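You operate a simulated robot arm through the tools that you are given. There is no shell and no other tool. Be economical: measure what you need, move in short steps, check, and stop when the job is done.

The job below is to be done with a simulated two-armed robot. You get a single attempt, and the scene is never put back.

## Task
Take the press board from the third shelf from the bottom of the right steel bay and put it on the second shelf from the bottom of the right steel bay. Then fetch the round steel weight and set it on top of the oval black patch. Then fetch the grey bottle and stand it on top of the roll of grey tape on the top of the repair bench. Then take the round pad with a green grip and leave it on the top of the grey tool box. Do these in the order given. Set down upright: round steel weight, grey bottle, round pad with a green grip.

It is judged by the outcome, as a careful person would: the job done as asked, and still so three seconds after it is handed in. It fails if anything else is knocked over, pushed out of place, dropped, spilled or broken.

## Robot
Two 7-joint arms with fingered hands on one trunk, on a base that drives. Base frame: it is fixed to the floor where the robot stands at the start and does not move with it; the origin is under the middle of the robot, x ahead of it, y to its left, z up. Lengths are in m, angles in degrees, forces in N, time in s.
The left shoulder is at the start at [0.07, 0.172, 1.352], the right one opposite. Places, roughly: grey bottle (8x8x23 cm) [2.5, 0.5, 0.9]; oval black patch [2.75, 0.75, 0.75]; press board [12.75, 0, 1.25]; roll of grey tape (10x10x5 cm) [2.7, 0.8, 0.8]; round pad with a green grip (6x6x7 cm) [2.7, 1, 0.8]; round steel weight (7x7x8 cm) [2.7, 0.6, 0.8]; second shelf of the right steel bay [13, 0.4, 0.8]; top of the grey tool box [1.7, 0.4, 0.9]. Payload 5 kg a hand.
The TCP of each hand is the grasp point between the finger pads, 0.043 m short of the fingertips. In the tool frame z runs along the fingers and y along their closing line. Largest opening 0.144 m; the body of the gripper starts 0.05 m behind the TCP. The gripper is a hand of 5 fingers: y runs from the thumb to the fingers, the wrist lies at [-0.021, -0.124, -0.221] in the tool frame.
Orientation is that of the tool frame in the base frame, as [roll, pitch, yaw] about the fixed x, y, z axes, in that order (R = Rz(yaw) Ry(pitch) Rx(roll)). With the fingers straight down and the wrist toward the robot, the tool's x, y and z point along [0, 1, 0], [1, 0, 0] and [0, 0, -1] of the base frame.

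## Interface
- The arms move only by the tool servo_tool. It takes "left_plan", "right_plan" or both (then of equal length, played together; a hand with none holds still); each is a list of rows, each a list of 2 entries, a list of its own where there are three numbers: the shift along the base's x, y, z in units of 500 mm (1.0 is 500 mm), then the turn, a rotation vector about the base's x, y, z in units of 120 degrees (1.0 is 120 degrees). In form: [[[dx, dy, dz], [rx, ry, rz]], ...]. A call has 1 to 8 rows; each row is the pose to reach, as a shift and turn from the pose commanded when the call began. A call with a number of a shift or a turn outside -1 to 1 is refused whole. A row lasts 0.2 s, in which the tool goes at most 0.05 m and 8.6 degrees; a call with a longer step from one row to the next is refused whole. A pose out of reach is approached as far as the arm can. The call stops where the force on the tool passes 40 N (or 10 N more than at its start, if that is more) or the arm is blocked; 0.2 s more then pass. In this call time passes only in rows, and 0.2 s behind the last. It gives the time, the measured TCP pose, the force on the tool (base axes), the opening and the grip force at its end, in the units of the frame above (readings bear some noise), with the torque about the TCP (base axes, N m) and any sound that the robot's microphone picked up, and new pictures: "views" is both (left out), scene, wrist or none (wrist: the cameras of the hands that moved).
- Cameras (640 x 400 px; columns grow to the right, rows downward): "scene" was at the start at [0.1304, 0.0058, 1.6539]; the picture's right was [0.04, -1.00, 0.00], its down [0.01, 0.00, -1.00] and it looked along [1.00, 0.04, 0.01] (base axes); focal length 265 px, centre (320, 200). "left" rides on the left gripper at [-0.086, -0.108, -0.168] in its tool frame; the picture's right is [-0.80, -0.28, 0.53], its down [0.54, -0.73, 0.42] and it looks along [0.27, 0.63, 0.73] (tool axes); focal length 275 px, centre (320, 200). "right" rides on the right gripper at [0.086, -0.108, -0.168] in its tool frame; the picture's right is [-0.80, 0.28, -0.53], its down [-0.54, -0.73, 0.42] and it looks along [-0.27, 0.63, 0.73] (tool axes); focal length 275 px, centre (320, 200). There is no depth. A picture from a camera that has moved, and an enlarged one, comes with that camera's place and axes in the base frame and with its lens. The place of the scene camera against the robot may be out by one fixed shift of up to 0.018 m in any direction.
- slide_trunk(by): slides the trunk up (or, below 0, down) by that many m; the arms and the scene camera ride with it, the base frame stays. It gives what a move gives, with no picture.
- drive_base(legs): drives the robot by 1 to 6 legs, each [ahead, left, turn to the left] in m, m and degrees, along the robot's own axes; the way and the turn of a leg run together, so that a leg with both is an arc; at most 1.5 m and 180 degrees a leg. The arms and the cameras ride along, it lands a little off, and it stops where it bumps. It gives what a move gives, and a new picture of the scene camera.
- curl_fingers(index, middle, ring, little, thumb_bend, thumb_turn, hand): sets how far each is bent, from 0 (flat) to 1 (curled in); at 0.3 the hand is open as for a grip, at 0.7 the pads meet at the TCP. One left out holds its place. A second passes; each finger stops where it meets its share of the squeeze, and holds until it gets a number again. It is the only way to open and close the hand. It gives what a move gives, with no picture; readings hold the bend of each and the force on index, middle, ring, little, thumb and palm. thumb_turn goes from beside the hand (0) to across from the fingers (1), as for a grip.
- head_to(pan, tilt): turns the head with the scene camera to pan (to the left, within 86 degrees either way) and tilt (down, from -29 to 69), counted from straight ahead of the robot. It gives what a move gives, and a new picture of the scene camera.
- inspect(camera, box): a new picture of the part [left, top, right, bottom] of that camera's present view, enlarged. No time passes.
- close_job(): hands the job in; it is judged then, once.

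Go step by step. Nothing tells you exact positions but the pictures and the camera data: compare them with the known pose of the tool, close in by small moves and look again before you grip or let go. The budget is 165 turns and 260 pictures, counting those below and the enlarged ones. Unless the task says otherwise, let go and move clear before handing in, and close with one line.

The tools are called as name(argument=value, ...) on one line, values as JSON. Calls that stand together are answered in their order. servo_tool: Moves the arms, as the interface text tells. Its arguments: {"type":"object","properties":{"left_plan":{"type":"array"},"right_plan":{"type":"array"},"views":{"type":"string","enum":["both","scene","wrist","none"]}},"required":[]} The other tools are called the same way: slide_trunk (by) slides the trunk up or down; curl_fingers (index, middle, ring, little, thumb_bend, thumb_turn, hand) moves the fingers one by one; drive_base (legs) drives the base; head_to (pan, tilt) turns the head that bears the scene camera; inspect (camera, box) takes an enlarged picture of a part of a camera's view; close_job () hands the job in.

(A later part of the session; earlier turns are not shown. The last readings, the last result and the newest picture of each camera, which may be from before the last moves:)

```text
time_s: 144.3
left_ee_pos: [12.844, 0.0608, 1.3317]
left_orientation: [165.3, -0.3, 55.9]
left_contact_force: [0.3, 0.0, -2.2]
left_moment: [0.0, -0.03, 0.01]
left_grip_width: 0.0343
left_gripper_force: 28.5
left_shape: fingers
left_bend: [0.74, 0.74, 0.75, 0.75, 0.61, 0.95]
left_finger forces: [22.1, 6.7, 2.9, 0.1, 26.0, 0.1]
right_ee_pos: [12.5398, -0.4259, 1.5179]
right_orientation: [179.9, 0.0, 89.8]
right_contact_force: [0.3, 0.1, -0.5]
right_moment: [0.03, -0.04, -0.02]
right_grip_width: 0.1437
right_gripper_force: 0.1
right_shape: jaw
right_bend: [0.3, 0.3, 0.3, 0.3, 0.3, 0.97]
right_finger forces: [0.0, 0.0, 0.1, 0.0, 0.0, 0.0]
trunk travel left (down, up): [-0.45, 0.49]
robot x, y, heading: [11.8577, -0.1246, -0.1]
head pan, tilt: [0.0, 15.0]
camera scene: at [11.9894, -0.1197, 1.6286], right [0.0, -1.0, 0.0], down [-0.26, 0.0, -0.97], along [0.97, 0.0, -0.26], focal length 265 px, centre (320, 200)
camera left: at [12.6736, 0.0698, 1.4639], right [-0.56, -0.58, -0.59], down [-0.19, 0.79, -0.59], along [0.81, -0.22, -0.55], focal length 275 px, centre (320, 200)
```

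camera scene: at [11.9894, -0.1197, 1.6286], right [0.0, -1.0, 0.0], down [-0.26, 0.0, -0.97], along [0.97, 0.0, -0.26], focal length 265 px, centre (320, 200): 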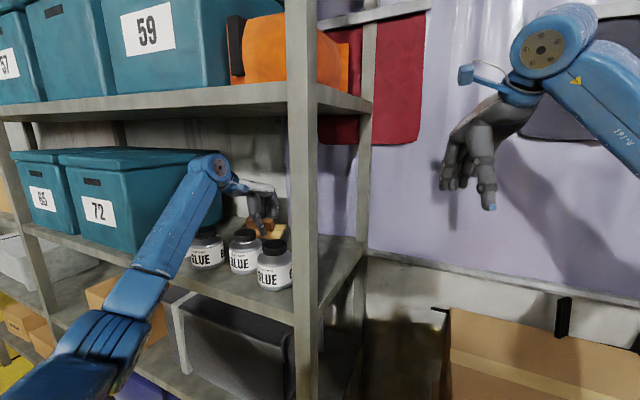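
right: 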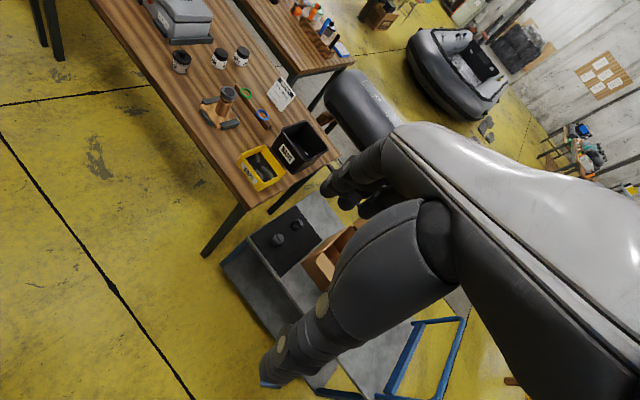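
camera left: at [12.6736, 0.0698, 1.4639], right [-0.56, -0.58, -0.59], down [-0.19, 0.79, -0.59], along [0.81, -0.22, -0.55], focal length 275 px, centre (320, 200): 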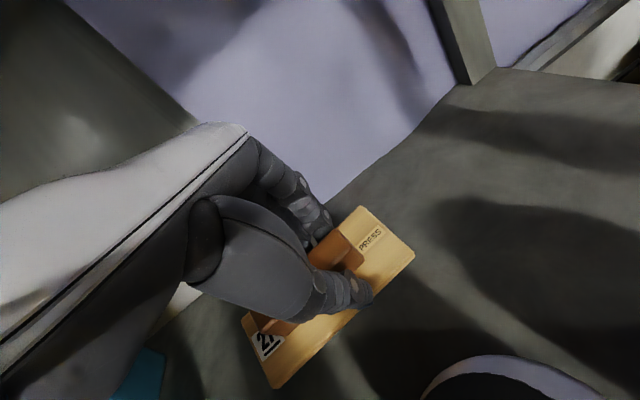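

The board is held firmly. I raise and tilt the hand as on the way in, to clear the bottles below and the shelf above.

servo_tool(left_plan=[[[0, 0.004, 0.06], [0, 0, 0]], [[0, 0.009, 0.09], [-0.034, -0.052, 0]], [[0, 0.014, 0.13], [-0.069, -0.104, 0]], [[0, 0.018, 0.18], [-0.103, -0.156, 0]], [[0, 0.02, 0.25], [-0.12, -0.181, 0]]], views="both")

inspect(camera="scene", box=[160, 140, 320, 240])

```text
time_s: 145.5
left_ee_pos: [12.846, 0.0702, 1.4567]
left_orientation: [139.0, -0.6, 56.2]
left_contact_force: [0.1, -0.8, -1.1]
left_moment: [0.01, 0.01, 0.01]
left_grip_width: 0.0341
left_gripper_force: 28.4
left_shape: fingers
left_bend: [0.74, 0.74, 0.75, 0.75, 0.61, 0.95]
left_finger forces: [22.6, 7.0, 2.5, 0.0, 25.6, 0.0]
right_ee_pos: [12.5403, -0.4258, 1.516]
right_orientation: [180.0, -0.1, 89.9]
right_contact_force: [-0.4, -0.5, -0.1]
right_moment: [-0.02, -0.02, -0.03]
right_grip_width: 0.1438
right_gripper_force: 0.0
right_shape: jaw
right_bend: [0.3, 0.3, 0.3, 0.3, 0.3, 0.97]
right_finger forces: [0.0, 0.1, 0.0, 0.0, 0.0, 0.1]
trunk travel left (down, up): [-0.45, 0.49]
robot x, y, heading: [11.8546, -0.1217, -0.1]
head pan, tilt: [0.0, 15.0]
camera scene: at [11.9902, -0.1194, 1.6286], right [0.0, -1.0, 0.0], down [-0.26, 0.0, -0.97], along [0.97, 0.0, -0.26], focal length 265 px, centre (320, 200)
camera left: at [12.6391, 0.1035, 1.51], right [-0.33, -0.73, -0.6], down [0.08, 0.61, -0.79], along [0.94, -0.3, -0.14], focal length 275 px, centre (320, 200)
```

scene: 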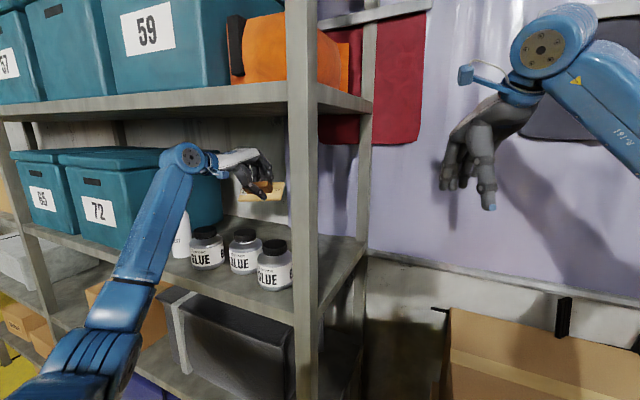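
left: 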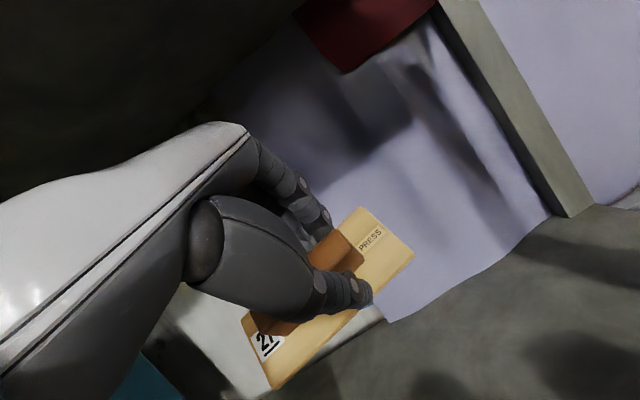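

```text
4.00 times, centred on (240, 190) of scene
camera zoom: at [11.9902, -0.1194, 1.6286], right [0.0, -1.0, 0.0], down [-0.26, 0.0, -0.97], along [0.97, 0.0, -0.26], focal length 1059 px, centre (640, 240)
```

zoom: 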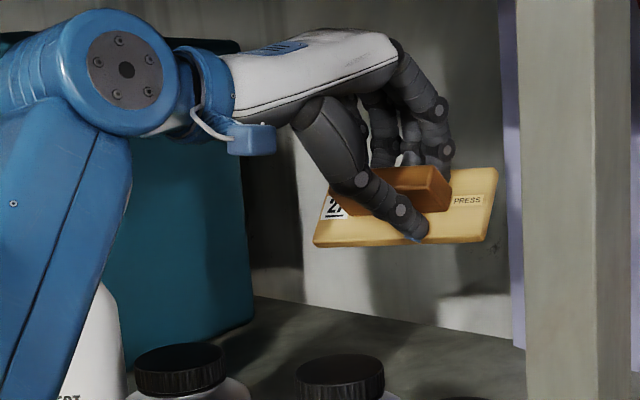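

The board (lowest point ~1.40) is well above the caps. I withdraw the hand straight out with a slight shift to the left.

servo_tool(left_plan=[[[-0.09, 0.01, 0], [0, 0, 0]], [[-0.18, 0.02, 0], [0, 0, 0]], [[-0.27, 0.03, 0], [0, 0, 0]], [[-0.36, 0.04, 0], [0, 0, 0]], [[-0.45, 0.05, 0], [0, 0, 0]], [[-0.54, 0.06, 0], [0, 0, 0]], [[-0.63, 0.06, 0], [0, 0, 0]], [[-0.72, 0.06, 0], [0, 0, 0]]], views="scene")

```text
time_s: 147.3
left_ee_pos: [12.4809, 0.1021, 1.4561]
left_orientation: [139.1, -0.6, 56.3]
left_contact_force: [-0.6, -0.8, -0.9]
left_moment: [0.01, 0.02, 0.03]
left_grip_width: 0.034
left_gripper_force: 28.1
left_shape: fingers
left_bend: [0.74, 0.74, 0.75, 0.75, 0.61, 0.95]
left_finger forces: [21.3, 6.9, 2.4, 0.0, 25.1, 0.0]
right_ee_pos: [12.5383, -0.4254, 1.5179]
right_orientation: [179.9, -0.1, 89.7]
right_contact_force: [-0.7, -0.2, 1.0]
right_moment: [-0.01, -0.09, 0.02]
right_grip_width: 0.1438
right_gripper_force: 0.0
right_shape: jaw
right_bend: [0.3, 0.3, 0.3, 0.3, 0.3, 0.97]
right_finger forces: [0.0, 0.0, 0.0, 0.1, 0.2, 0.0]
trunk travel left (down, up): [-0.45, 0.49]
robot x, y, heading: [11.8564, -0.1238, -0.1]
head pan, tilt: [0.0, 15.0]
camera scene: at [11.9881, -0.1182, 1.6288], right [0.0, -1.0, 0.0], down [-0.26, 0.0, -0.97], along [0.97, 0.0, -0.26], focal length 265 px, centre (320, 200)
```

scene: 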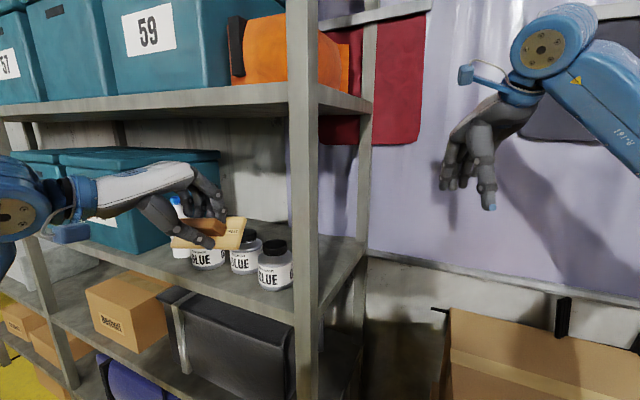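

Now I back away and move left to look at the free spot on the second shelf.

drive_base(legs=[[-0.35, 0, 0], [0, 0.55, 0]])

slide_trunk(by=-0.4)

head_to(pan=0, tilt=15)

```text
time_s: 152.3
left_ee_pos: [12.146, 0.655, 1.455]
left_orientation: [139.1, -0.5, 56.5]
left_contact_force: [0.2, 0.0, -1.2]
left_moment: [0.04, 0.04, 0.0]
left_grip_width: 0.0341
left_gripper_force: 27.7
left_shape: fingers
left_bend: [0.74, 0.74, 0.75, 0.75, 0.61, 0.95]
left_finger forces: [21.2, 7.0, 2.6, 0.0, 24.9, 0.1]
right_ee_pos: [12.2049, 0.127, 1.5152]
right_orientation: [180.0, -0.1, 89.8]
right_contact_force: [0.0, -0.3, -0.6]
right_moment: [0.03, 0.0, -0.01]
right_grip_width: 0.144
right_gripper_force: 0.0
right_shape: jaw
right_bend: [0.3, 0.3, 0.3, 0.3, 0.3, 0.97]
right_finger forces: [0.0, 0.0, 0.1, 0.0, 0.0, 0.0]
trunk travel left (down, up): [-0.45, 0.49]
robot x, y, heading: [11.522, 0.4293, -0.2]
head pan, tilt: [0.0, 15.0]
camera scene: at [11.6535, 0.4333, 1.6285], right [0.0, -1.0, 0.0], down [-0.26, 0.0, -0.97], along [0.97, 0.0, -0.26], focal length 265 px, centre (320, 200)
```

scene: 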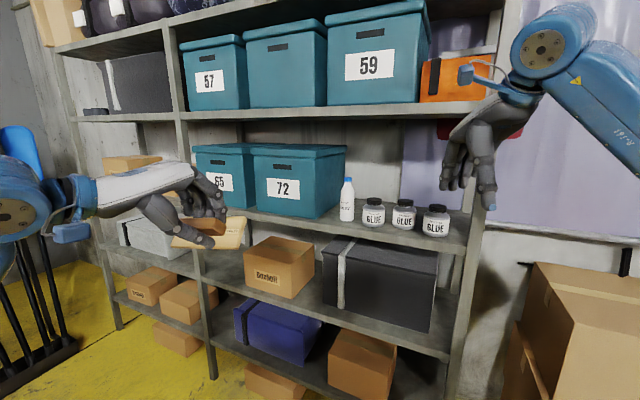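

```text
time_s: 156.1
left_ee_pos: [12.1456, 0.6561, 1.0564]
left_orientation: [139.1, -0.6, 56.5]
left_contact_force: [0.9, -0.5, -1.6]
left_moment: [0.01, 0.03, 0.01]
left_grip_width: 0.0338
left_gripper_force: 27.1
left_shape: fingers
left_bend: [0.74, 0.74, 0.75, 0.75, 0.61, 0.95]
left_finger forces: [20.8, 7.1, 2.5, 0.0, 24.8, 0.0]
right_ee_pos: [12.2046, 0.129, 1.1162]
right_orientation: [-180.0, 0.0, 89.9]
right_contact_force: [0.4, -1.2, 1.2]
right_moment: [0.0, -0.03, -0.02]
right_grip_width: 0.144
right_gripper_force: 0.1
right_shape: jaw
right_bend: [0.3, 0.3, 0.3, 0.3, 0.3, 0.97]
right_finger forces: [0.0, 0.1, 0.0, 0.1, 0.0, 0.0]
trunk travel left (down, up): [-0.05, 0.89]
robot x, y, heading: [11.5201, 0.4348, 0.2]
head pan, tilt: [0.0, 15.0]
```

```text
time_s: 156.7
left_ee_pos: [12.1465, 0.6555, 1.0537]
left_orientation: [139.1, -0.5, 56.4]
left_contact_force: [0.3, 0.3, -0.8]
left_moment: [-0.02, 0.04, 0.03]
left_grip_width: 0.0337
left_gripper_force: 27.7
left_shape: fingers
left_bend: [0.74, 0.74, 0.75, 0.75, 0.61, 0.95]
left_finger forces: [20.7, 7.0, 2.5, 0.0, 24.8, 0.0]
right_ee_pos: [12.2056, 0.1289, 1.1155]
right_orientation: [179.9, -0.1, 89.9]
right_contact_force: [-0.4, -0.2, 0.2]
right_moment: [0.01, -0.01, 0.02]
right_grip_width: 0.144
right_gripper_force: 0.1
right_shape: jaw
right_bend: [0.3, 0.3, 0.3, 0.3, 0.3, 0.97]
right_finger forces: [0.0, 0.0, 0.0, 0.0, 0.0, 0.0]
trunk travel left (down, up): [-0.05, 0.89]
robot x, y, heading: [11.5186, 0.4301, 0.2]
head pan, tilt: [0.0, 15.0]
camera scene: at [11.6534, 0.4344, 1.2285], right [0.0, -1.0, 0.0], down [-0.26, 0.0, -0.97], along [0.97, 0.0, -0.26], focal length 265 px, centre (320, 200)
```

scene: 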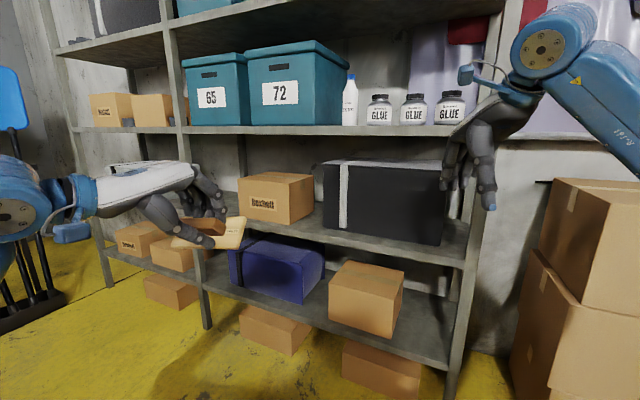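

The bay stands turned about 25° to my axes, its front running from (12.5,-0.1) to (13.1,1.15); shelf 2 is at z≈0.80, and there is about 0.3 m of free shelf left of the "Bexholt" box. I square up to the bay in front of that spot.

drive_base(legs=[[0, 0, -25], [0.08, 0.9, 0]])

head_to(pan=10, tilt=25)

```text
time_s: 162.8
left_ee_pos: [12.6371, 1.1519, 1.0549]
left_orientation: [139.1, -0.5, 31.2]
left_contact_force: [0.9, 0.7, -0.8]
left_moment: [0.02, 0.05, -0.01]
left_grip_width: 0.0339
left_gripper_force: 26.5
left_shape: fingers
left_bend: [0.74, 0.74, 0.75, 0.75, 0.61, 0.95]
left_finger forces: [20.5, 7.0, 2.4, 0.0, 24.3, 0.1]
right_ee_pos: [12.4649, 0.6505, 1.1166]
right_orientation: [-180.0, -0.2, 64.7]
right_contact_force: [0.0, 0.5, -0.1]
right_moment: [0.01, -0.01, 0.0]
right_grip_width: 0.1442
right_gripper_force: 0.1
right_shape: jaw
right_bend: [0.3, 0.3, 0.3, 0.3, 0.3, 0.97]
right_finger forces: [0.1, 0.0, 0.0, 0.0, 0.1, 0.0]
trunk travel left (down, up): [-0.05, 0.89]
robot x, y, heading: [11.9736, 1.2133, -25.0]
head pan, tilt: [0.0, 15.0]
camera scene: at [12.0954, 1.1581, 1.2285], right [-0.42, -0.91, 0.0], down [-0.23, 0.11, -0.97], along [0.87, -0.41, -0.26], focal length 265 px, centre (320, 200)
```

scene: 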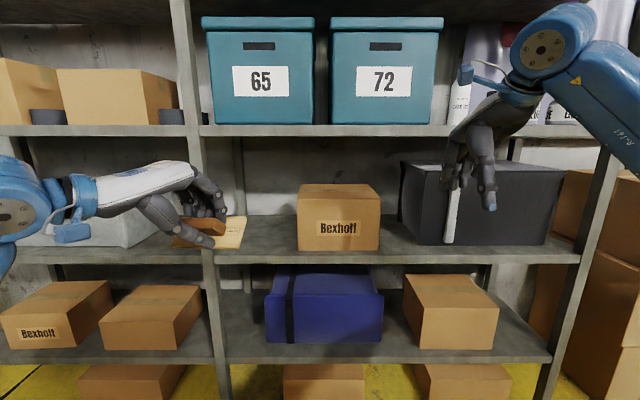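

```text
time_s: 163.5
left_ee_pos: [12.6373, 1.1525, 1.0553]
left_orientation: [139.1, -0.5, 31.1]
left_contact_force: [-0.5, 0.5, -1.2]
left_moment: [0.0, 0.0, 0.02]
left_grip_width: 0.0342
left_gripper_force: 27.4
left_shape: fingers
left_bend: [0.74, 0.74, 0.75, 0.75, 0.61, 0.95]
left_finger forces: [20.6, 7.0, 2.4, 0.0, 24.3, 0.0]
right_ee_pos: [12.4663, 0.6507, 1.1163]
right_orientation: [180.0, -0.1, 64.6]
right_contact_force: [0.5, 0.5, -0.7]
right_moment: [-0.01, -0.01, -0.01]
right_grip_width: 0.144
right_gripper_force: 0.1
right_shape: jaw
right_bend: [0.3, 0.3, 0.3, 0.3, 0.3, 0.97]
right_finger forces: [0.1, 0.0, 0.0, 0.0, 0.0, 0.1]
trunk travel left (down, up): [-0.05, 0.89]
robot x, y, heading: [11.9743, 1.2152, -25.0]
head pan, tilt: [10.0, 25.0]
camera scene: at [12.0995, 1.1733, 1.2123], right [-0.26, -0.97, 0.0], down [-0.41, 0.11, -0.91], along [0.88, -0.24, -0.42], focal length 265 px, centre (320, 200)
```

scene: 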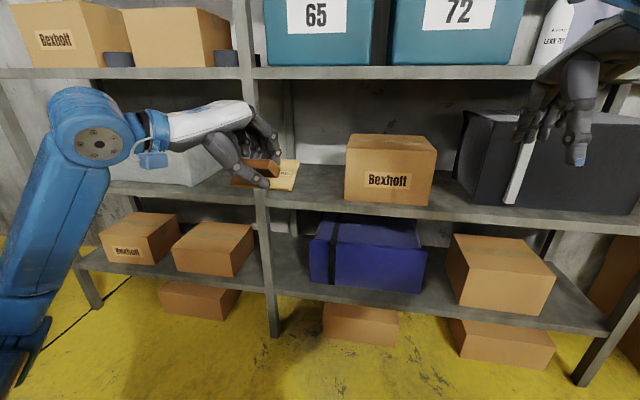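

Squared up: the free gap on shelf 2 spans 0.09–0.40 m left of my axis, lip 1.04 m ahead. I turn the hand straight, lower it a bit, then drive 0.25 m closer.

servo_tool(left_plan=[[[0.005, 0.012, -0.04], [0, 0, 0.057]], [[0.01, 0.024, -0.08], [0, 0, 0.114]], [[0.015, 0.035, -0.12], [0, 0, 0.17]], [[0.02, 0.045, -0.15], [0, 0, 0.227]], [[0.02, 0.045, -0.17], [0, 0, 0.283]]], views="none")

drive_base(legs=[[0.25, 0, 0]])

servo_tool(left_plan=[[[0, 0, 0], [0, 0, 0]]], views="wrist")

```text
time_s: 164.7
left_ee_pos: [12.6585, 1.1686, 0.9739]
left_orientation: [139.3, -0.7, 65.4]
left_contact_force: [0.4, -1.1, -1.8]
left_moment: [0.0, 0.03, 0.03]
left_grip_width: 0.0343
left_gripper_force: 25.6
left_shape: fingers
left_bend: [0.74, 0.74, 0.75, 0.75, 0.61, 0.95]
left_finger forces: [18.3, 7.3, 2.3, 0.0, 24.1, 0.0]
left hand out of reach, approached as far as the arm can: row 4, 5
right_ee_pos: [12.465, 0.6498, 1.1143]
right_orientation: [180.0, 0.0, 64.7]
right_contact_force: [0.3, -0.2, -0.2]
right_moment: [0.04, 0.0, 0.02]
right_grip_width: 0.144
right_gripper_force: 0.0
right_shape: jaw
right_bend: [0.3, 0.3, 0.3, 0.3, 0.3, 0.97]
right_finger forces: [0.0, 0.1, 0.0, 0.0, 0.1, 0.0]
trunk travel left (down, up): [-0.05, 0.89]
robot x, y, heading: [11.974, 1.2185, -25.1]
head pan, tilt: [10.0, 25.0]
```

```text
time_s: 166.5
left_ee_pos: [12.8848, 1.0616, 0.9739]
left_orientation: [139.2, -0.5, 64.9]
left_contact_force: [1.0, -0.3, -1.5]
left_moment: [0.01, 0.02, -0.03]
left_grip_width: 0.0338
left_gripper_force: 25.9
left_shape: fingers
left_bend: [0.74, 0.74, 0.75, 0.75, 0.61, 0.95]
left_finger forces: [18.4, 7.3, 2.3, 0.0, 24.1, 0.1]
right_ee_pos: [12.692, 0.5417, 1.1155]
right_orientation: [-179.8, -0.1, 64.5]
right_contact_force: [0.3, -0.8, -0.3]
right_moment: [0.05, 0.06, 0.0]
right_grip_width: 0.144
right_gripper_force: 0.1
right_shape: jaw
right_bend: [0.3, 0.3, 0.3, 0.3, 0.3, 0.97]
right_finger forces: [0.0, 0.0, 0.1, 0.1, 0.0, 0.0]
trunk travel left (down, up): [-0.05, 0.89]
robot x, y, heading: [12.2011, 1.1075, -25.1]
head pan, tilt: [10.0, 25.0]
camera scene: at [12.3263, 1.0664, 1.2121], right [-0.26, -0.96, 0.0], down [-0.41, 0.11, -0.91], along [0.87, -0.24, -0.42], focal length 265 px, centre (320, 200)
```

scene: 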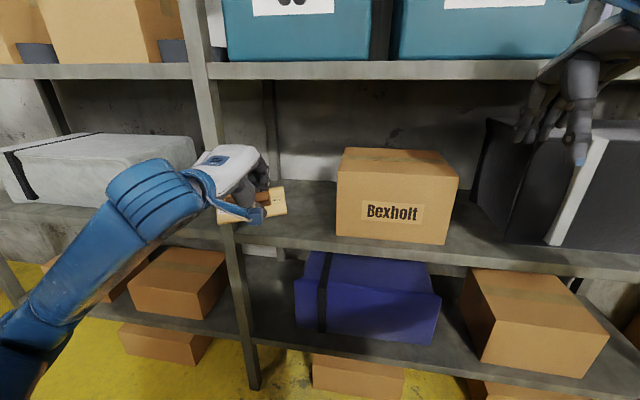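

```text
time_s: 166.9
left_ee_pos: [12.8848, 1.0608, 0.9749]
left_orientation: [139.2, -0.6, 65.0]
left_contact_force: [0.5, 0.8, -1.0]
left_moment: [-0.05, 0.02, 0.02]
left_grip_width: 0.0338
left_gripper_force: 26.3
left_shape: fingers
left_bend: [0.74, 0.74, 0.75, 0.75, 0.61, 0.95]
left_finger forces: [18.4, 7.2, 2.3, 0.0, 24.0, 0.1]
right_ee_pos: [12.6899, 0.5422, 1.1158]
right_orientation: [179.9, 0.0, 64.5]
right_contact_force: [0.3, 0.0, -0.2]
right_moment: [0.0, 0.01, -0.02]
right_grip_width: 0.1438
right_gripper_force: 0.1
right_shape: jaw
right_bend: [0.3, 0.3, 0.3, 0.3, 0.3, 0.97]
right_finger forces: [0.0, 0.1, 0.1, 0.0, 0.0, 0.0]
trunk travel left (down, up): [-0.05, 0.89]
robot x, y, heading: [12.2037, 1.1111, -25.3]
head pan, tilt: [10.0, 25.0]
camera left: at [12.6741, 1.0625, 1.029], right [-0.21, -0.77, -0.6], down [-0.01, 0.61, -0.79], along [0.98, -0.16, -0.14], focal length 275 px, centre (320, 200)
```

left: 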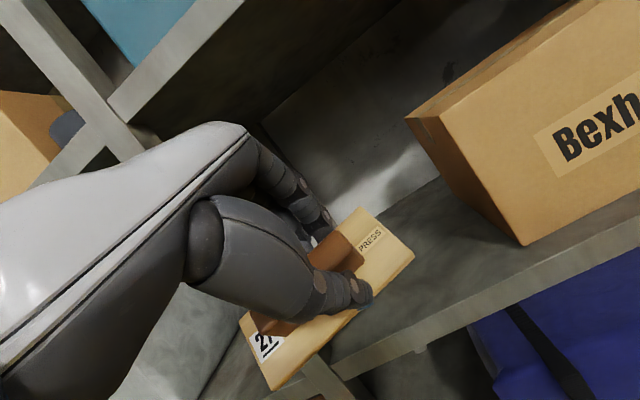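

servo_tool(left_plan=[[[0.081, -0.038, 0], [0, 0, 0]], [[0.163, -0.077, 0], [0, 0, 0]], [[0.244, -0.115, 0], [0, 0, 0]], [[0.325, -0.154, 0], [0, 0, 0]], [[0.4, -0.189, 0], [0, 0, 0]]], views="both")

```text
time_s: 168.1
left_ee_pos: [13.0838, 0.9655, 0.9757]
left_orientation: [139.2, -0.7, 65.2]
left_contact_force: [0.4, 0.1, -1.6]
left_moment: [-0.01, 0.01, 0.01]
left_grip_width: 0.0335
left_gripper_force: 25.7
left_shape: fingers
left_bend: [0.74, 0.74, 0.75, 0.75, 0.61, 0.95]
left_finger forces: [18.8, 7.3, 2.3, 0.0, 23.5, 0.1]
right_ee_pos: [12.69, 0.5425, 1.1147]
right_orientation: [-179.9, -0.1, 64.5]
right_contact_force: [1.3, 0.1, -0.4]
right_moment: [0.03, 0.05, 0.03]
right_grip_width: 0.1438
right_gripper_force: 0.1
right_shape: jaw
right_bend: [0.3, 0.3, 0.3, 0.3, 0.3, 0.97]
right_finger forces: [0.0, 0.0, 0.1, 0.0, 0.0, 0.0]
trunk travel left (down, up): [-0.05, 0.89]
robot x, y, heading: [12.1984, 1.1125, -25.0]
head pan, tilt: [10.0, 25.0]
camera scene: at [12.326, 1.0662, 1.2121], right [-0.26, -0.96, 0.0], down [-0.41, 0.11, -0.91], along [0.87, -0.24, -0.42], focal length 265 px, centre (320, 200)
camera left: at [12.8749, 0.967, 1.0291], right [-0.21, -0.77, -0.6], down [-0.01, 0.61, -0.79], along [0.98, -0.16, -0.14], focal length 275 px, centre (320, 200)
```

scene: 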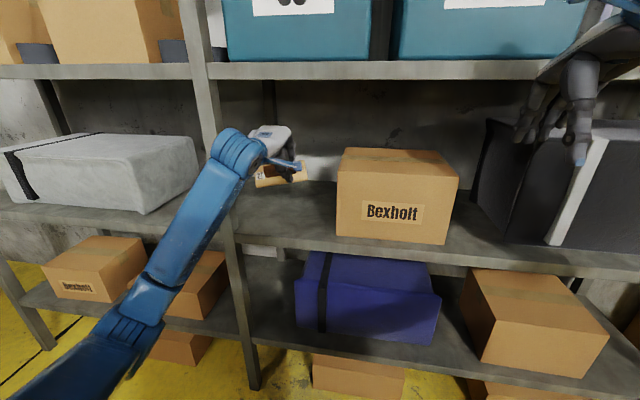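
left: 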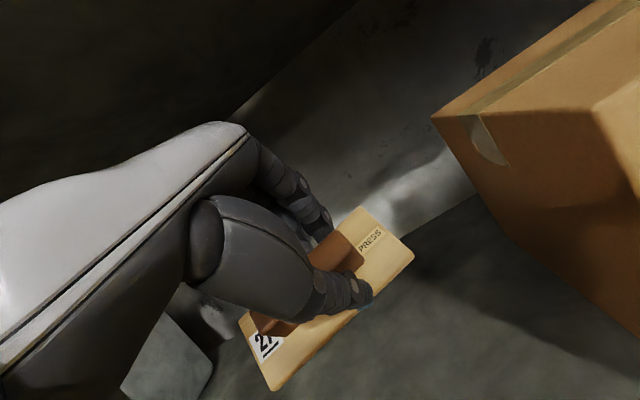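

servo_tool(left_plan=[[[0, 0, -0.06], [0, 0, 0]], [[0, 0, -0.09], [0.023, 0.049, 0]], [[0, 0, -0.11], [0.046, 0.098, 0]], [[0, 0, -0.13], [0.069, 0.147, 0]], [[0, 0, -0.15], [0.0917, 0.196, 0]]], views="both")

inspect(camera="scene", box=[200, 120, 360, 220])

```text
time_s: 169.3
left_ee_pos: [13.0849, 0.9653, 0.8994]
left_orientation: [165.2, -0.7, 64.7]
left_contact_force: [0.6, 0.7, -1.0]
left_moment: [-0.02, 0.0, 0.02]
left_grip_width: 0.0338
left_gripper_force: 26.4
left_shape: fingers
left_bend: [0.74, 0.74, 0.75, 0.75, 0.61, 0.95]
left_finger forces: [19.4, 7.6, 2.4, 0.0, 23.2, 0.0]
right_ee_pos: [12.6907, 0.5417, 1.1153]
right_orientation: [-179.9, 0.0, 64.5]
right_contact_force: [0.0, -0.6, -0.5]
right_moment: [0.02, 0.01, -0.02]
right_grip_width: 0.1438
right_gripper_force: 0.1
right_shape: jaw
right_bend: [0.3, 0.3, 0.3, 0.3, 0.3, 0.97]
right_finger forces: [0.0, 0.1, 0.0, 0.0, 0.1, 0.0]
trunk travel left (down, up): [-0.05, 0.89]
robot x, y, heading: [12.2007, 1.1104, -25.2]
head pan, tilt: [10.0, 25.0]
camera scene: at [12.3256, 1.0664, 1.2122], right [-0.26, -0.96, 0.0], down [-0.41, 0.11, -0.91], along [0.87, -0.24, -0.42], focal length 265 px, centre (320, 200)
camera left: at [12.9138, 0.9491, 1.0326], right [-0.46, -0.66, -0.6], down [-0.3, 0.75, -0.59], along [0.83, -0.09, -0.55], focal length 275 px, centre (320, 200)
```

scene: 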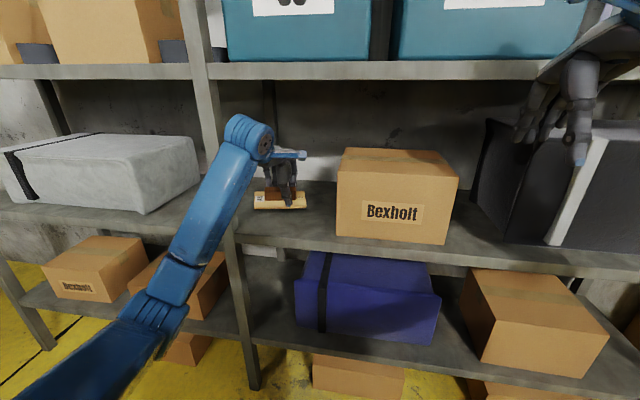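
left: 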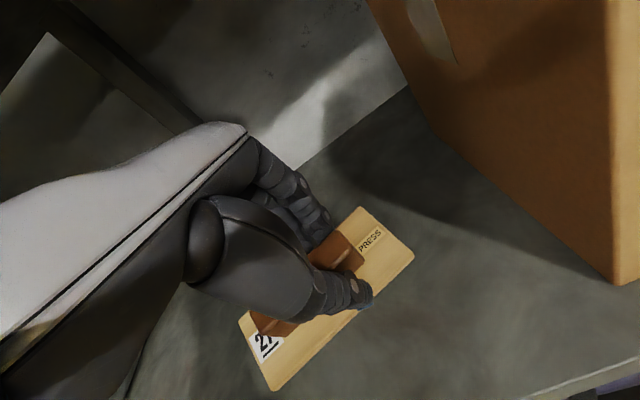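

```text
4.00 times, centred on (280, 170) of scene
camera zoom: at [12.3256, 1.0664, 1.2122], right [-0.26, -0.96, 0.0], down [-0.41, 0.11, -0.91], along [0.87, -0.24, -0.42], focal length 1059 px, centre (480, 320)
```

zoom: 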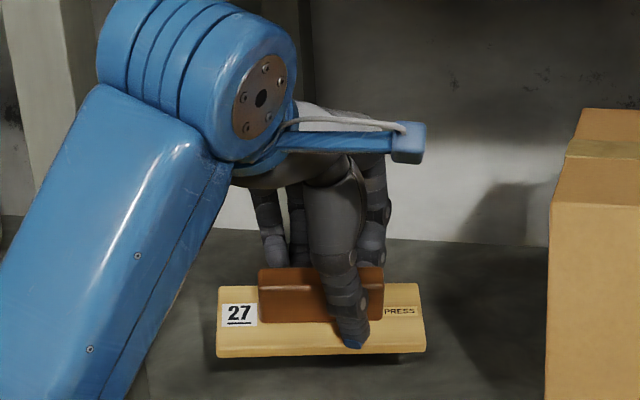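

servo_tool(left_plan=[[[0, 0, -0.025], [0, 0, 0]], [[0, 0, -0.05], [0, 0, 0]]], views="none")

inspect(camera="scene", box=[200, 140, 360, 240])

```text
time_s: 169.9
left_ee_pos: [13.0852, 0.9661, 0.8754]
left_orientation: [165.2, -0.5, 64.8]
left_contact_force: [0.4, 0.5, -1.7]
left_moment: [-0.02, 0.04, 0.0]
left_grip_width: 0.0334
left_gripper_force: 26.2
left_shape: fingers
left_bend: [0.74, 0.74, 0.75, 0.75, 0.61, 0.95]
left_finger forces: [19.4, 7.7, 2.2, 0.0, 23.2, 0.0]
right_ee_pos: [12.6914, 0.5437, 1.1156]
right_orientation: [179.9, -0.1, 64.5]
right_contact_force: [0.0, -0.5, -0.1]
right_moment: [-0.03, 0.02, 0.0]
right_grip_width: 0.1439
right_gripper_force: 0.2
right_shape: jaw
right_bend: [0.3, 0.3, 0.3, 0.3, 0.3, 0.97]
right_finger forces: [0.0, 0.1, 0.1, 0.0, 0.1, 0.1]
trunk travel left (down, up): [-0.05, 0.89]
robot x, y, heading: [12.2011, 1.1075, -25.3]
head pan, tilt: [10.0, 25.0]
```

```text
4.00 times, centred on (280, 190) of scene
camera zoom: at [12.3256, 1.0668, 1.2123], right [-0.26, -0.96, 0.0], down [-0.41, 0.11, -0.91], along [0.87, -0.24, -0.42], focal length 1059 px, centre (480, 240)
```

zoom: 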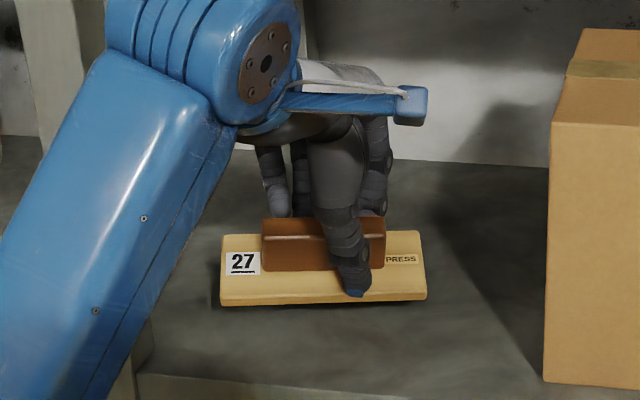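

servo_tool(left_plan=[[[0, 0, -0.01], [0, 0, 0]], [[0, 0, -0.018], [0, 0, 0]], [[0, 0, -0.024], [0, 0, 0]]], views="none")

inspect(camera="scene", box=[200, 140, 360, 240])

```text
time_s: 170.7
left_ee_pos: [13.0845, 0.965, 0.8624]
left_orientation: [165.2, -0.6, 64.7]
left_contact_force: [0.5, 0.5, -1.0]
left_moment: [-0.01, 0.01, 0.01]
left_grip_width: 0.0334
left_gripper_force: 26.4
left_shape: fingers
left_bend: [0.74, 0.74, 0.75, 0.75, 0.61, 0.95]
left_finger forces: [19.4, 7.7, 2.3, 0.0, 23.2, 0.0]
right_ee_pos: [12.6905, 0.5423, 1.1159]
right_orientation: [179.9, -0.1, 64.5]
right_contact_force: [0.5, 0.5, 0.3]
right_moment: [-0.01, 0.02, 0.0]
right_grip_width: 0.1438
right_gripper_force: 0.0
right_shape: jaw
right_bend: [0.3, 0.3, 0.3, 0.3, 0.3, 0.97]
right_finger forces: [0.0, 0.0, 0.0, 0.0, 0.0, 0.0]
trunk travel left (down, up): [-0.05, 0.89]
robot x, y, heading: [12.1957, 1.1087, -25.5]
head pan, tilt: [10.0, 25.0]
```

```text
4.00 times, centred on (280, 190) of scene
camera zoom: at [12.3256, 1.0668, 1.2123], right [-0.26, -0.96, 0.0], down [-0.41, 0.11, -0.91], along [0.87, -0.24, -0.42], focal length 1059 px, centre (480, 240)
```

zoom: 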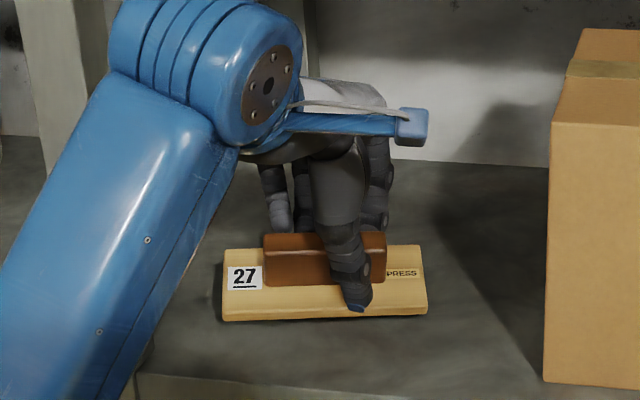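

servo_tool(left_plan=[[[0, 0, -0.006], [0, 0, 0]], [[0, 0, -0.012], [0, 0, 0]]], views="none")

inspect(camera="scene", box=[240, 180, 320, 230])

```text
time_s: 171.3
left_ee_pos: [13.0845, 0.9646, 0.858]
left_orientation: [165.1, -0.6, 64.7]
left_contact_force: [0.0, 0.0, -1.7]
left_moment: [-0.03, -0.03, -0.01]
left_grip_width: 0.0337
left_gripper_force: 25.9
left_shape: fingers
left_bend: [0.74, 0.74, 0.75, 0.75, 0.61, 0.95]
left_finger forces: [19.4, 7.6, 2.4, 0.0, 23.2, 0.1]
right_ee_pos: [12.6908, 0.5439, 1.1164]
right_orientation: [-180.0, 0.0, 64.4]
right_contact_force: [-0.2, 0.0, -0.1]
right_moment: [0.02, 0.0, 0.02]
right_grip_width: 0.1439
right_gripper_force: 0.1
right_shape: jaw
right_bend: [0.3, 0.3, 0.3, 0.3, 0.3, 0.97]
right_finger forces: [0.1, 0.0, 0.1, 0.1, 0.1, 0.1]
trunk travel left (down, up): [-0.05, 0.89]
robot x, y, heading: [12.2016, 1.1086, -25.3]
head pan, tilt: [10.0, 25.0]
```

```text
8.00 times, centred on (280, 205) of scene
camera zoom: at [12.3255, 1.0668, 1.2123], right [-0.26, -0.96, 0.0], down [-0.41, 0.11, -0.91], along [0.87, -0.24, -0.42], focal length 2118 px, centre (640, 160)
```

zoom: 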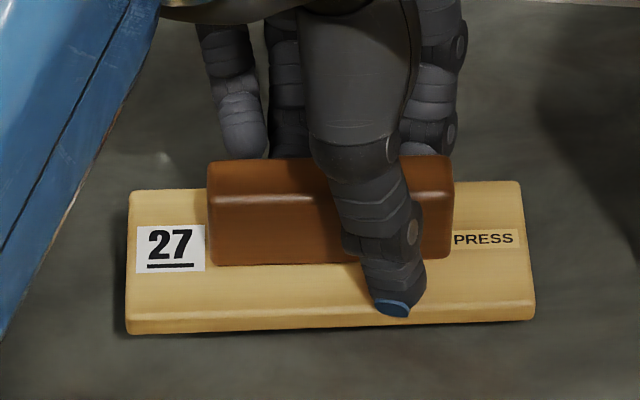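

servo_tool(left_plan=[[[0, 0, -0.006], [0, 0, 0]], [[0, 0, -0.012], [0, 0, 0]], [[0, 0, -0.018], [0, 0, 0]]], views="none")

```text
time_s: 172.1
left_ee_pos: [13.0835, 0.9672, 0.8489]
left_orientation: [165.1, -0.6, 64.8]
left_contact_force: [0.7, 0.7, 0.4]
left_moment: [-0.09, 0.02, -0.01]
left_grip_width: 0.0333
left_gripper_force: 27.4
left_shape: fingers
left_bend: [0.74, 0.74, 0.75, 0.75, 0.61, 0.95]
left_finger forces: [21.2, 7.3, 2.1, 0.0, 23.1, 0.1]
right_ee_pos: [12.6909, 0.5426, 1.116]
right_orientation: [-180.0, -0.1, 64.5]
right_contact_force: [-0.1, -1.4, -0.2]
right_moment: [-0.02, -0.04, 0.0]
right_grip_width: 0.1441
right_gripper_force: 0.2
right_shape: jaw
right_bend: [0.3, 0.3, 0.3, 0.3, 0.3, 0.97]
right_finger forces: [0.0, 0.1, 0.1, 0.0, 0.1, 0.0]
trunk travel left (down, up): [-0.05, 0.89]
robot x, y, heading: [12.2012, 1.1093, -25.1]
head pan, tilt: [10.0, 25.0]
```

Contact is just starting (force rises from −1.5 to +0.4 N). I lower 4 mm more and then open gently.

servo_tool(left_plan=[[[0, 0, -0.008], [0, 0, 0]]], views="none")

curl_fingers(hand="left", index=0.45, middle=0.45, ring=0.45, little=0.45, thumb_bend=0.45)

inspect(camera="scene", box=[200, 140, 360, 240])

```text
time_s: 172.5
left_ee_pos: [13.0834, 0.9661, 0.8452]
left_orientation: [165.0, -0.5, 64.8]
left_contact_force: [1.5, 0.4, 5.7]
left_moment: [-0.19, 0.12, 0.03]
left_grip_width: 0.0335
left_gripper_force: 28.3
left_shape: fingers
left_bend: [0.74, 0.74, 0.75, 0.75, 0.61, 0.95]
left_finger forces: [24.7, 7.3, 1.7, 0.0, 22.7, 0.0]
right_ee_pos: [12.6895, 0.544, 1.1157]
right_orientation: [179.9, -0.1, 64.4]
right_contact_force: [-0.2, 0.4, 0.5]
right_moment: [-0.01, 0.01, 0.0]
right_grip_width: 0.1439
right_gripper_force: 0.1
right_shape: jaw
right_bend: [0.3, 0.3, 0.3, 0.3, 0.3, 0.97]
right_finger forces: [0.1, 0.0, 0.0, 0.0, 0.0, 0.1]
trunk travel left (down, up): [-0.05, 0.89]
robot x, y, heading: [12.2019, 1.1094, -25.2]
head pan, tilt: [10.0, 25.0]
```

```text
time_s: 173.5
left_ee_pos: [13.0821, 0.9649, 0.8461]
left_orientation: [165.0, -0.6, 64.9]
left_contact_force: [3.6, -3.6, 18.8]
left_moment: [-0.06, 0.46, 0.09]
left_grip_width: 0.0828
left_gripper_force: 9.4
left_shape: fingers
left_bend: [0.45, 0.45, 0.45, 0.45, 0.51, 0.97]
left_finger forces: [0.0, 0.0, 0.0, 0.0, 19.0, 0.0]
right_ee_pos: [12.6892, 0.5425, 1.1153]
right_orientation: [179.9, -0.2, 64.6]
right_contact_force: [-0.2, 0.5, 0.1]
right_moment: [0.01, -0.02, -0.01]
right_grip_width: 0.144
right_gripper_force: 0.1
right_shape: jaw
right_bend: [0.3, 0.3, 0.3, 0.3, 0.3, 0.97]
right_finger forces: [0.0, 0.1, 0.0, 0.0, 0.0, 0.1]
trunk travel left (down, up): [-0.05, 0.89]
robot x, y, heading: [12.1995, 1.1101, -25.2]
head pan, tilt: [10.0, 25.0]
```

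```text
4.00 times, centred on (280, 190) of scene
camera zoom: at [12.3238, 1.0667, 1.2126], right [-0.26, -0.96, 0.0], down [-0.41, 0.11, -0.91], along [0.87, -0.24, -0.42], focal length 1059 px, centre (480, 240)
```

zoom: 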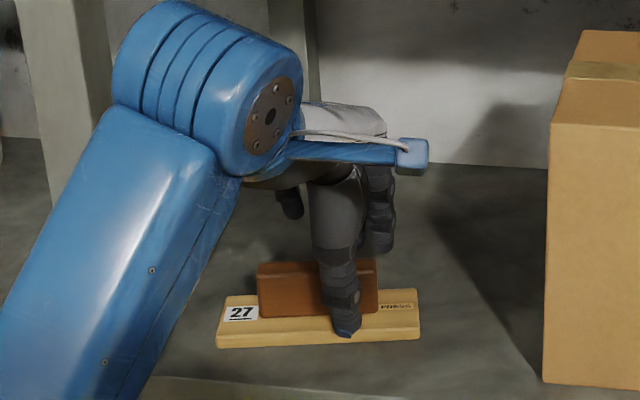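

The board is on the shelf; the thumb still touches it. I lift straight up, tilt, and withdraw.

servo_tool(left_plan=[[[0, 0, 0.02], [0, 0, 0]], [[0, 0, 0.06], [0, 0, 0]], [[0, 0, 0.12], [0, 0, 0]], [[0, 0, 0.15], [-0.023, -0.049, 0]], [[0, 0, 0.18], [-0.046, -0.098, 0]], [[0, 0, 0.2], [-0.069, -0.147, 0]], [[0, 0, 0.24], [-0.0917, -0.196, 0]]], views="scene")

servo_tool(left_plan=[[[-0.081, 0.038, 0], [0, 0, 0]], [[-0.163, 0.077, 0], [0, 0, 0]], [[-0.244, 0.115, 0], [0, 0, 0]], [[-0.325, 0.154, 0], [0, 0, 0]], [[-0.4, 0.189, 0], [0, 0, 0]]], views="scene")

drive_base(legs=[[-0.3, 0, 0]])

```text
time_s: 175.1
left_ee_pos: [13.0845, 0.967, 0.9639]
left_orientation: [139.1, -0.5, 64.8]
left_contact_force: [-1.0, 0.1, -1.1]
left_moment: [0.04, -0.04, 0.02]
left_grip_width: 0.0963
left_gripper_force: 0.1
left_shape: fingers
left_bend: [0.45, 0.45, 0.45, 0.45, 0.45, 0.97]
left_finger forces: [0.0, 0.0, 0.0, 0.0, 0.0, 0.1]
right_ee_pos: [12.6905, 0.5433, 1.1149]
right_orientation: [180.0, -0.1, 64.5]
right_contact_force: [-0.8, -0.5, 0.8]
right_moment: [0.01, 0.01, -0.01]
right_grip_width: 0.1438
right_gripper_force: 0.1
right_shape: jaw
right_bend: [0.3, 0.3, 0.3, 0.3, 0.3, 0.97]
right_finger forces: [0.0, 0.1, 0.0, 0.0, 0.0, 0.0]
trunk travel left (down, up): [-0.05, 0.89]
robot x, y, heading: [12.1994, 1.1114, -25.5]
head pan, tilt: [10.0, 25.0]
camera scene: at [12.3251, 1.0668, 1.2124], right [-0.26, -0.96, 0.0], down [-0.41, 0.11, -0.91], along [0.87, -0.24, -0.42], focal length 265 px, centre (320, 200)
```

scene: 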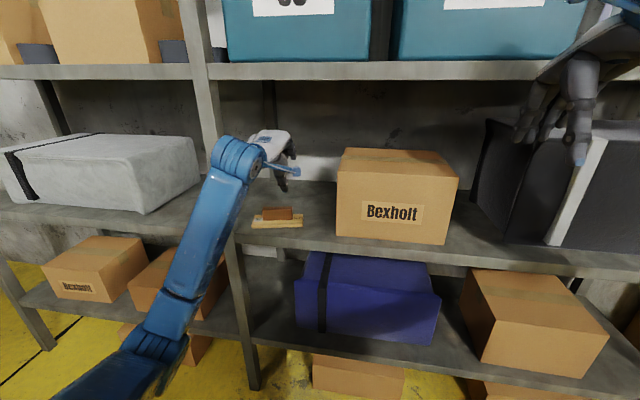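

```text
time_s: 176.3
left_ee_pos: [12.8866, 1.062, 0.9668]
left_orientation: [139.2, -0.6, 65.1]
left_contact_force: [0.3, 0.2, -0.7]
left_moment: [-0.04, 0.01, 0.01]
left_grip_width: 0.0966
left_gripper_force: 0.1
left_shape: fingers
left_bend: [0.45, 0.45, 0.45, 0.45, 0.45, 0.97]
left_finger forces: [0.0, 0.1, 0.0, 0.0, 0.0, 0.1]
right_ee_pos: [12.6895, 0.5441, 1.1159]
right_orientation: [-180.0, 0.0, 64.4]
right_contact_force: [-0.6, 0.9, -0.8]
right_moment: [-0.03, -0.01, -0.03]
right_grip_width: 0.1441
right_gripper_force: 0.1
right_shape: jaw
right_bend: [0.3, 0.3, 0.3, 0.3, 0.3, 0.97]
right_finger forces: [0.0, 0.0, 0.0, 0.0, 0.0, 0.0]
trunk travel left (down, up): [-0.05, 0.89]
robot x, y, heading: [12.1981, 1.1112, -25.3]
head pan, tilt: [10.0, 25.0]
camera scene: at [12.3249, 1.067, 1.2124], right [-0.26, -0.96, 0.0], down [-0.41, 0.11, -0.91], along [0.87, -0.24, -0.42], focal length 265 px, centre (320, 200)
```

scene: 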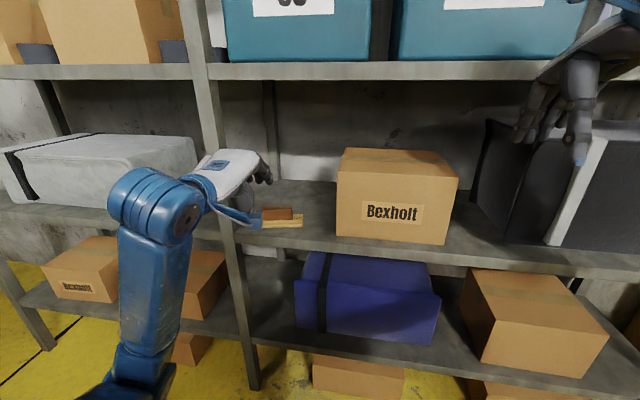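

```text
time_s: 178.4
left_ee_pos: [12.6119, 1.1895, 0.9661]
left_orientation: [139.2, -0.6, 64.9]
left_contact_force: [-0.8, -0.5, 0.9]
left_moment: [0.0, 0.0, 0.0]
left_grip_width: 0.0966
left_gripper_force: 0.1
left_shape: fingers
left_bend: [0.45, 0.45, 0.45, 0.45, 0.45, 0.97]
left_finger forces: [0.2, 0.0, 0.1, 0.0, 0.1, 0.1]
right_ee_pos: [12.4146, 0.6715, 1.1161]
right_orientation: [180.0, -0.1, 64.5]
right_contact_force: [-1.5, 0.3, 0.8]
right_moment: [-0.04, -0.08, -0.01]
right_grip_width: 0.1435
right_gripper_force: 0.1
right_shape: jaw
right_bend: [0.3, 0.3, 0.3, 0.3, 0.3, 0.97]
right_finger forces: [0.0, 0.0, 0.0, 0.0, 0.0, 0.0]
trunk travel left (down, up): [-0.05, 0.89]
robot x, y, heading: [11.9303, 1.2344, -25.3]
head pan, tilt: [10.0, 25.0]
camera scene: at [12.0504, 1.1965, 1.2124], right [-0.26, -0.96, 0.0], down [-0.41, 0.11, -0.91], along [0.87, -0.24, -0.42], focal length 265 px, centre (320, 200)
```

scene: 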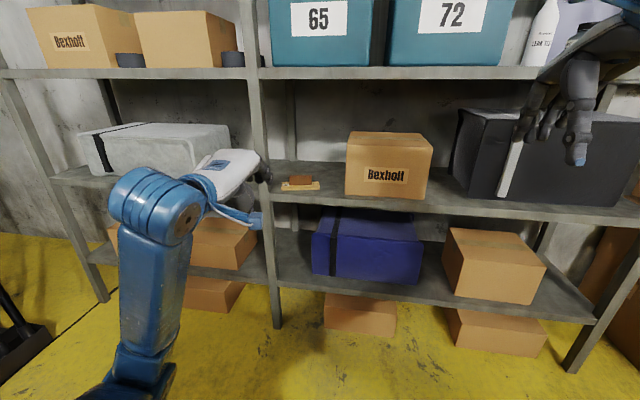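

Task 1 is done: the press board lies on the second shelf. Now I raise the trunk, tuck the left hand as before, and will back out along the same route.

slide_trunk(by=0.4)

servo_tool(left_plan=[[[-0.018, -0.04, 0.07], [0.029, 0.062, 0]], [[-0.037, -0.08, 0.15], [0.058, 0.124, 0]], [[-0.056, -0.12, 0.22], [0.087, 0.186, 0]], [[-0.075, -0.16, 0.3], [0.116, 0.248, 0]], [[-0.094, -0.2, 0.38], [0.1445, 0.3095, 0]]], views="none")

head_to(pan=45, tilt=10)

```text
time_s: 182.2
left_ee_pos: [12.6134, 1.1908, 1.3659]
left_orientation: [139.3, -0.5, 64.9]
left_contact_force: [0.2, 0.8, 0.5]
left_moment: [0.02, 0.01, 0.02]
left_grip_width: 0.0965
left_gripper_force: 0.1
left_shape: fingers
left_bend: [0.45, 0.45, 0.45, 0.45, 0.45, 0.97]
left_finger forces: [0.1, 0.0, 0.0, 0.1, 0.1, 0.1]
right_ee_pos: [12.4161, 0.6708, 1.5165]
right_orientation: [180.0, -0.1, 64.4]
right_contact_force: [0.0, -0.3, -0.4]
right_moment: [0.01, -0.01, 0.03]
right_grip_width: 0.144
right_gripper_force: 0.0
right_shape: jaw
right_bend: [0.3, 0.3, 0.3, 0.3, 0.3, 0.97]
right_finger forces: [0.0, 0.0, 0.0, 0.0, 0.1, 0.0]
trunk travel left (down, up): [-0.45, 0.49]
robot x, y, heading: [11.9238, 1.2389, -25.0]
head pan, tilt: [10.0, 25.0]
```

```text
time_s: 183.6
left_ee_pos: [12.5724, 1.0871, 1.5147]
left_orientation: [-175.5, -0.4, 64.7]
left_contact_force: [-1.7, 0.2, 0.0]
left_moment: [-0.08, -0.14, 0.05]
left_grip_width: 0.0968
left_gripper_force: 0.1
left_shape: fingers
left_bend: [0.45, 0.45, 0.45, 0.45, 0.45, 0.98]
left_finger forces: [0.0, 0.0, 0.0, 0.0, 0.1, 0.1]
right_ee_pos: [12.4093, 0.6746, 1.5183]
right_orientation: [179.7, -0.1, 64.5]
right_contact_force: [-1.7, 1.0, 0.2]
right_moment: [-0.05, -0.15, -0.02]
right_grip_width: 0.1435
right_gripper_force: 0.2
right_shape: jaw
right_bend: [0.3, 0.3, 0.3, 0.3, 0.3, 0.97]
right_finger forces: [0.1, 0.1, 0.0, 0.1, 0.1, 0.0]
trunk travel left (down, up): [-0.45, 0.49]
robot x, y, heading: [11.9272, 1.2387, -25.3]
head pan, tilt: [10.0, 25.0]
stopped in row 5 (left hand): the arm was blocked; the commanded pose is now the measured one
```

```text
time_s: 184.6
left_ee_pos: [12.5817, 1.0827, 1.5108]
left_orientation: [-175.3, -0.5, 64.7]
left_contact_force: [0.1, -0.4, -0.2]
left_moment: [-0.02, 0.01, 0.03]
left_grip_width: 0.0965
left_gripper_force: 0.0
left_shape: fingers
left_bend: [0.45, 0.45, 0.45, 0.45, 0.45, 0.98]
left_finger forces: [0.0, 0.0, 0.0, 0.0, 0.1, 0.1]
right_ee_pos: [12.4178, 0.6705, 1.514]
right_orientation: [-179.8, -0.1, 64.5]
right_contact_force: [-0.2, -0.3, 0.2]
right_moment: [0.02, 0.01, 0.05]
right_grip_width: 0.1438
right_gripper_force: 0.1
right_shape: jaw
right_bend: [0.3, 0.3, 0.3, 0.3, 0.3, 0.97]
right_finger forces: [0.0, 0.0, 0.0, 0.1, 0.1, 0.0]
trunk travel left (down, up): [-0.45, 0.49]
robot x, y, heading: [11.9263, 1.2389, -25.1]
head pan, tilt: [45.0, 10.0]
camera scene: at [12.0514, 1.2507, 1.6365], right [0.34, -0.94, 0.0], down [-0.16, -0.06, -0.98], along [0.93, 0.33, -0.17], focal length 265 px, centre (320, 200)
```

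scene: 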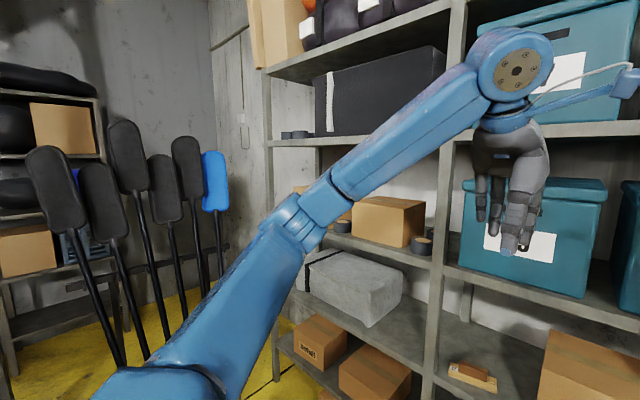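

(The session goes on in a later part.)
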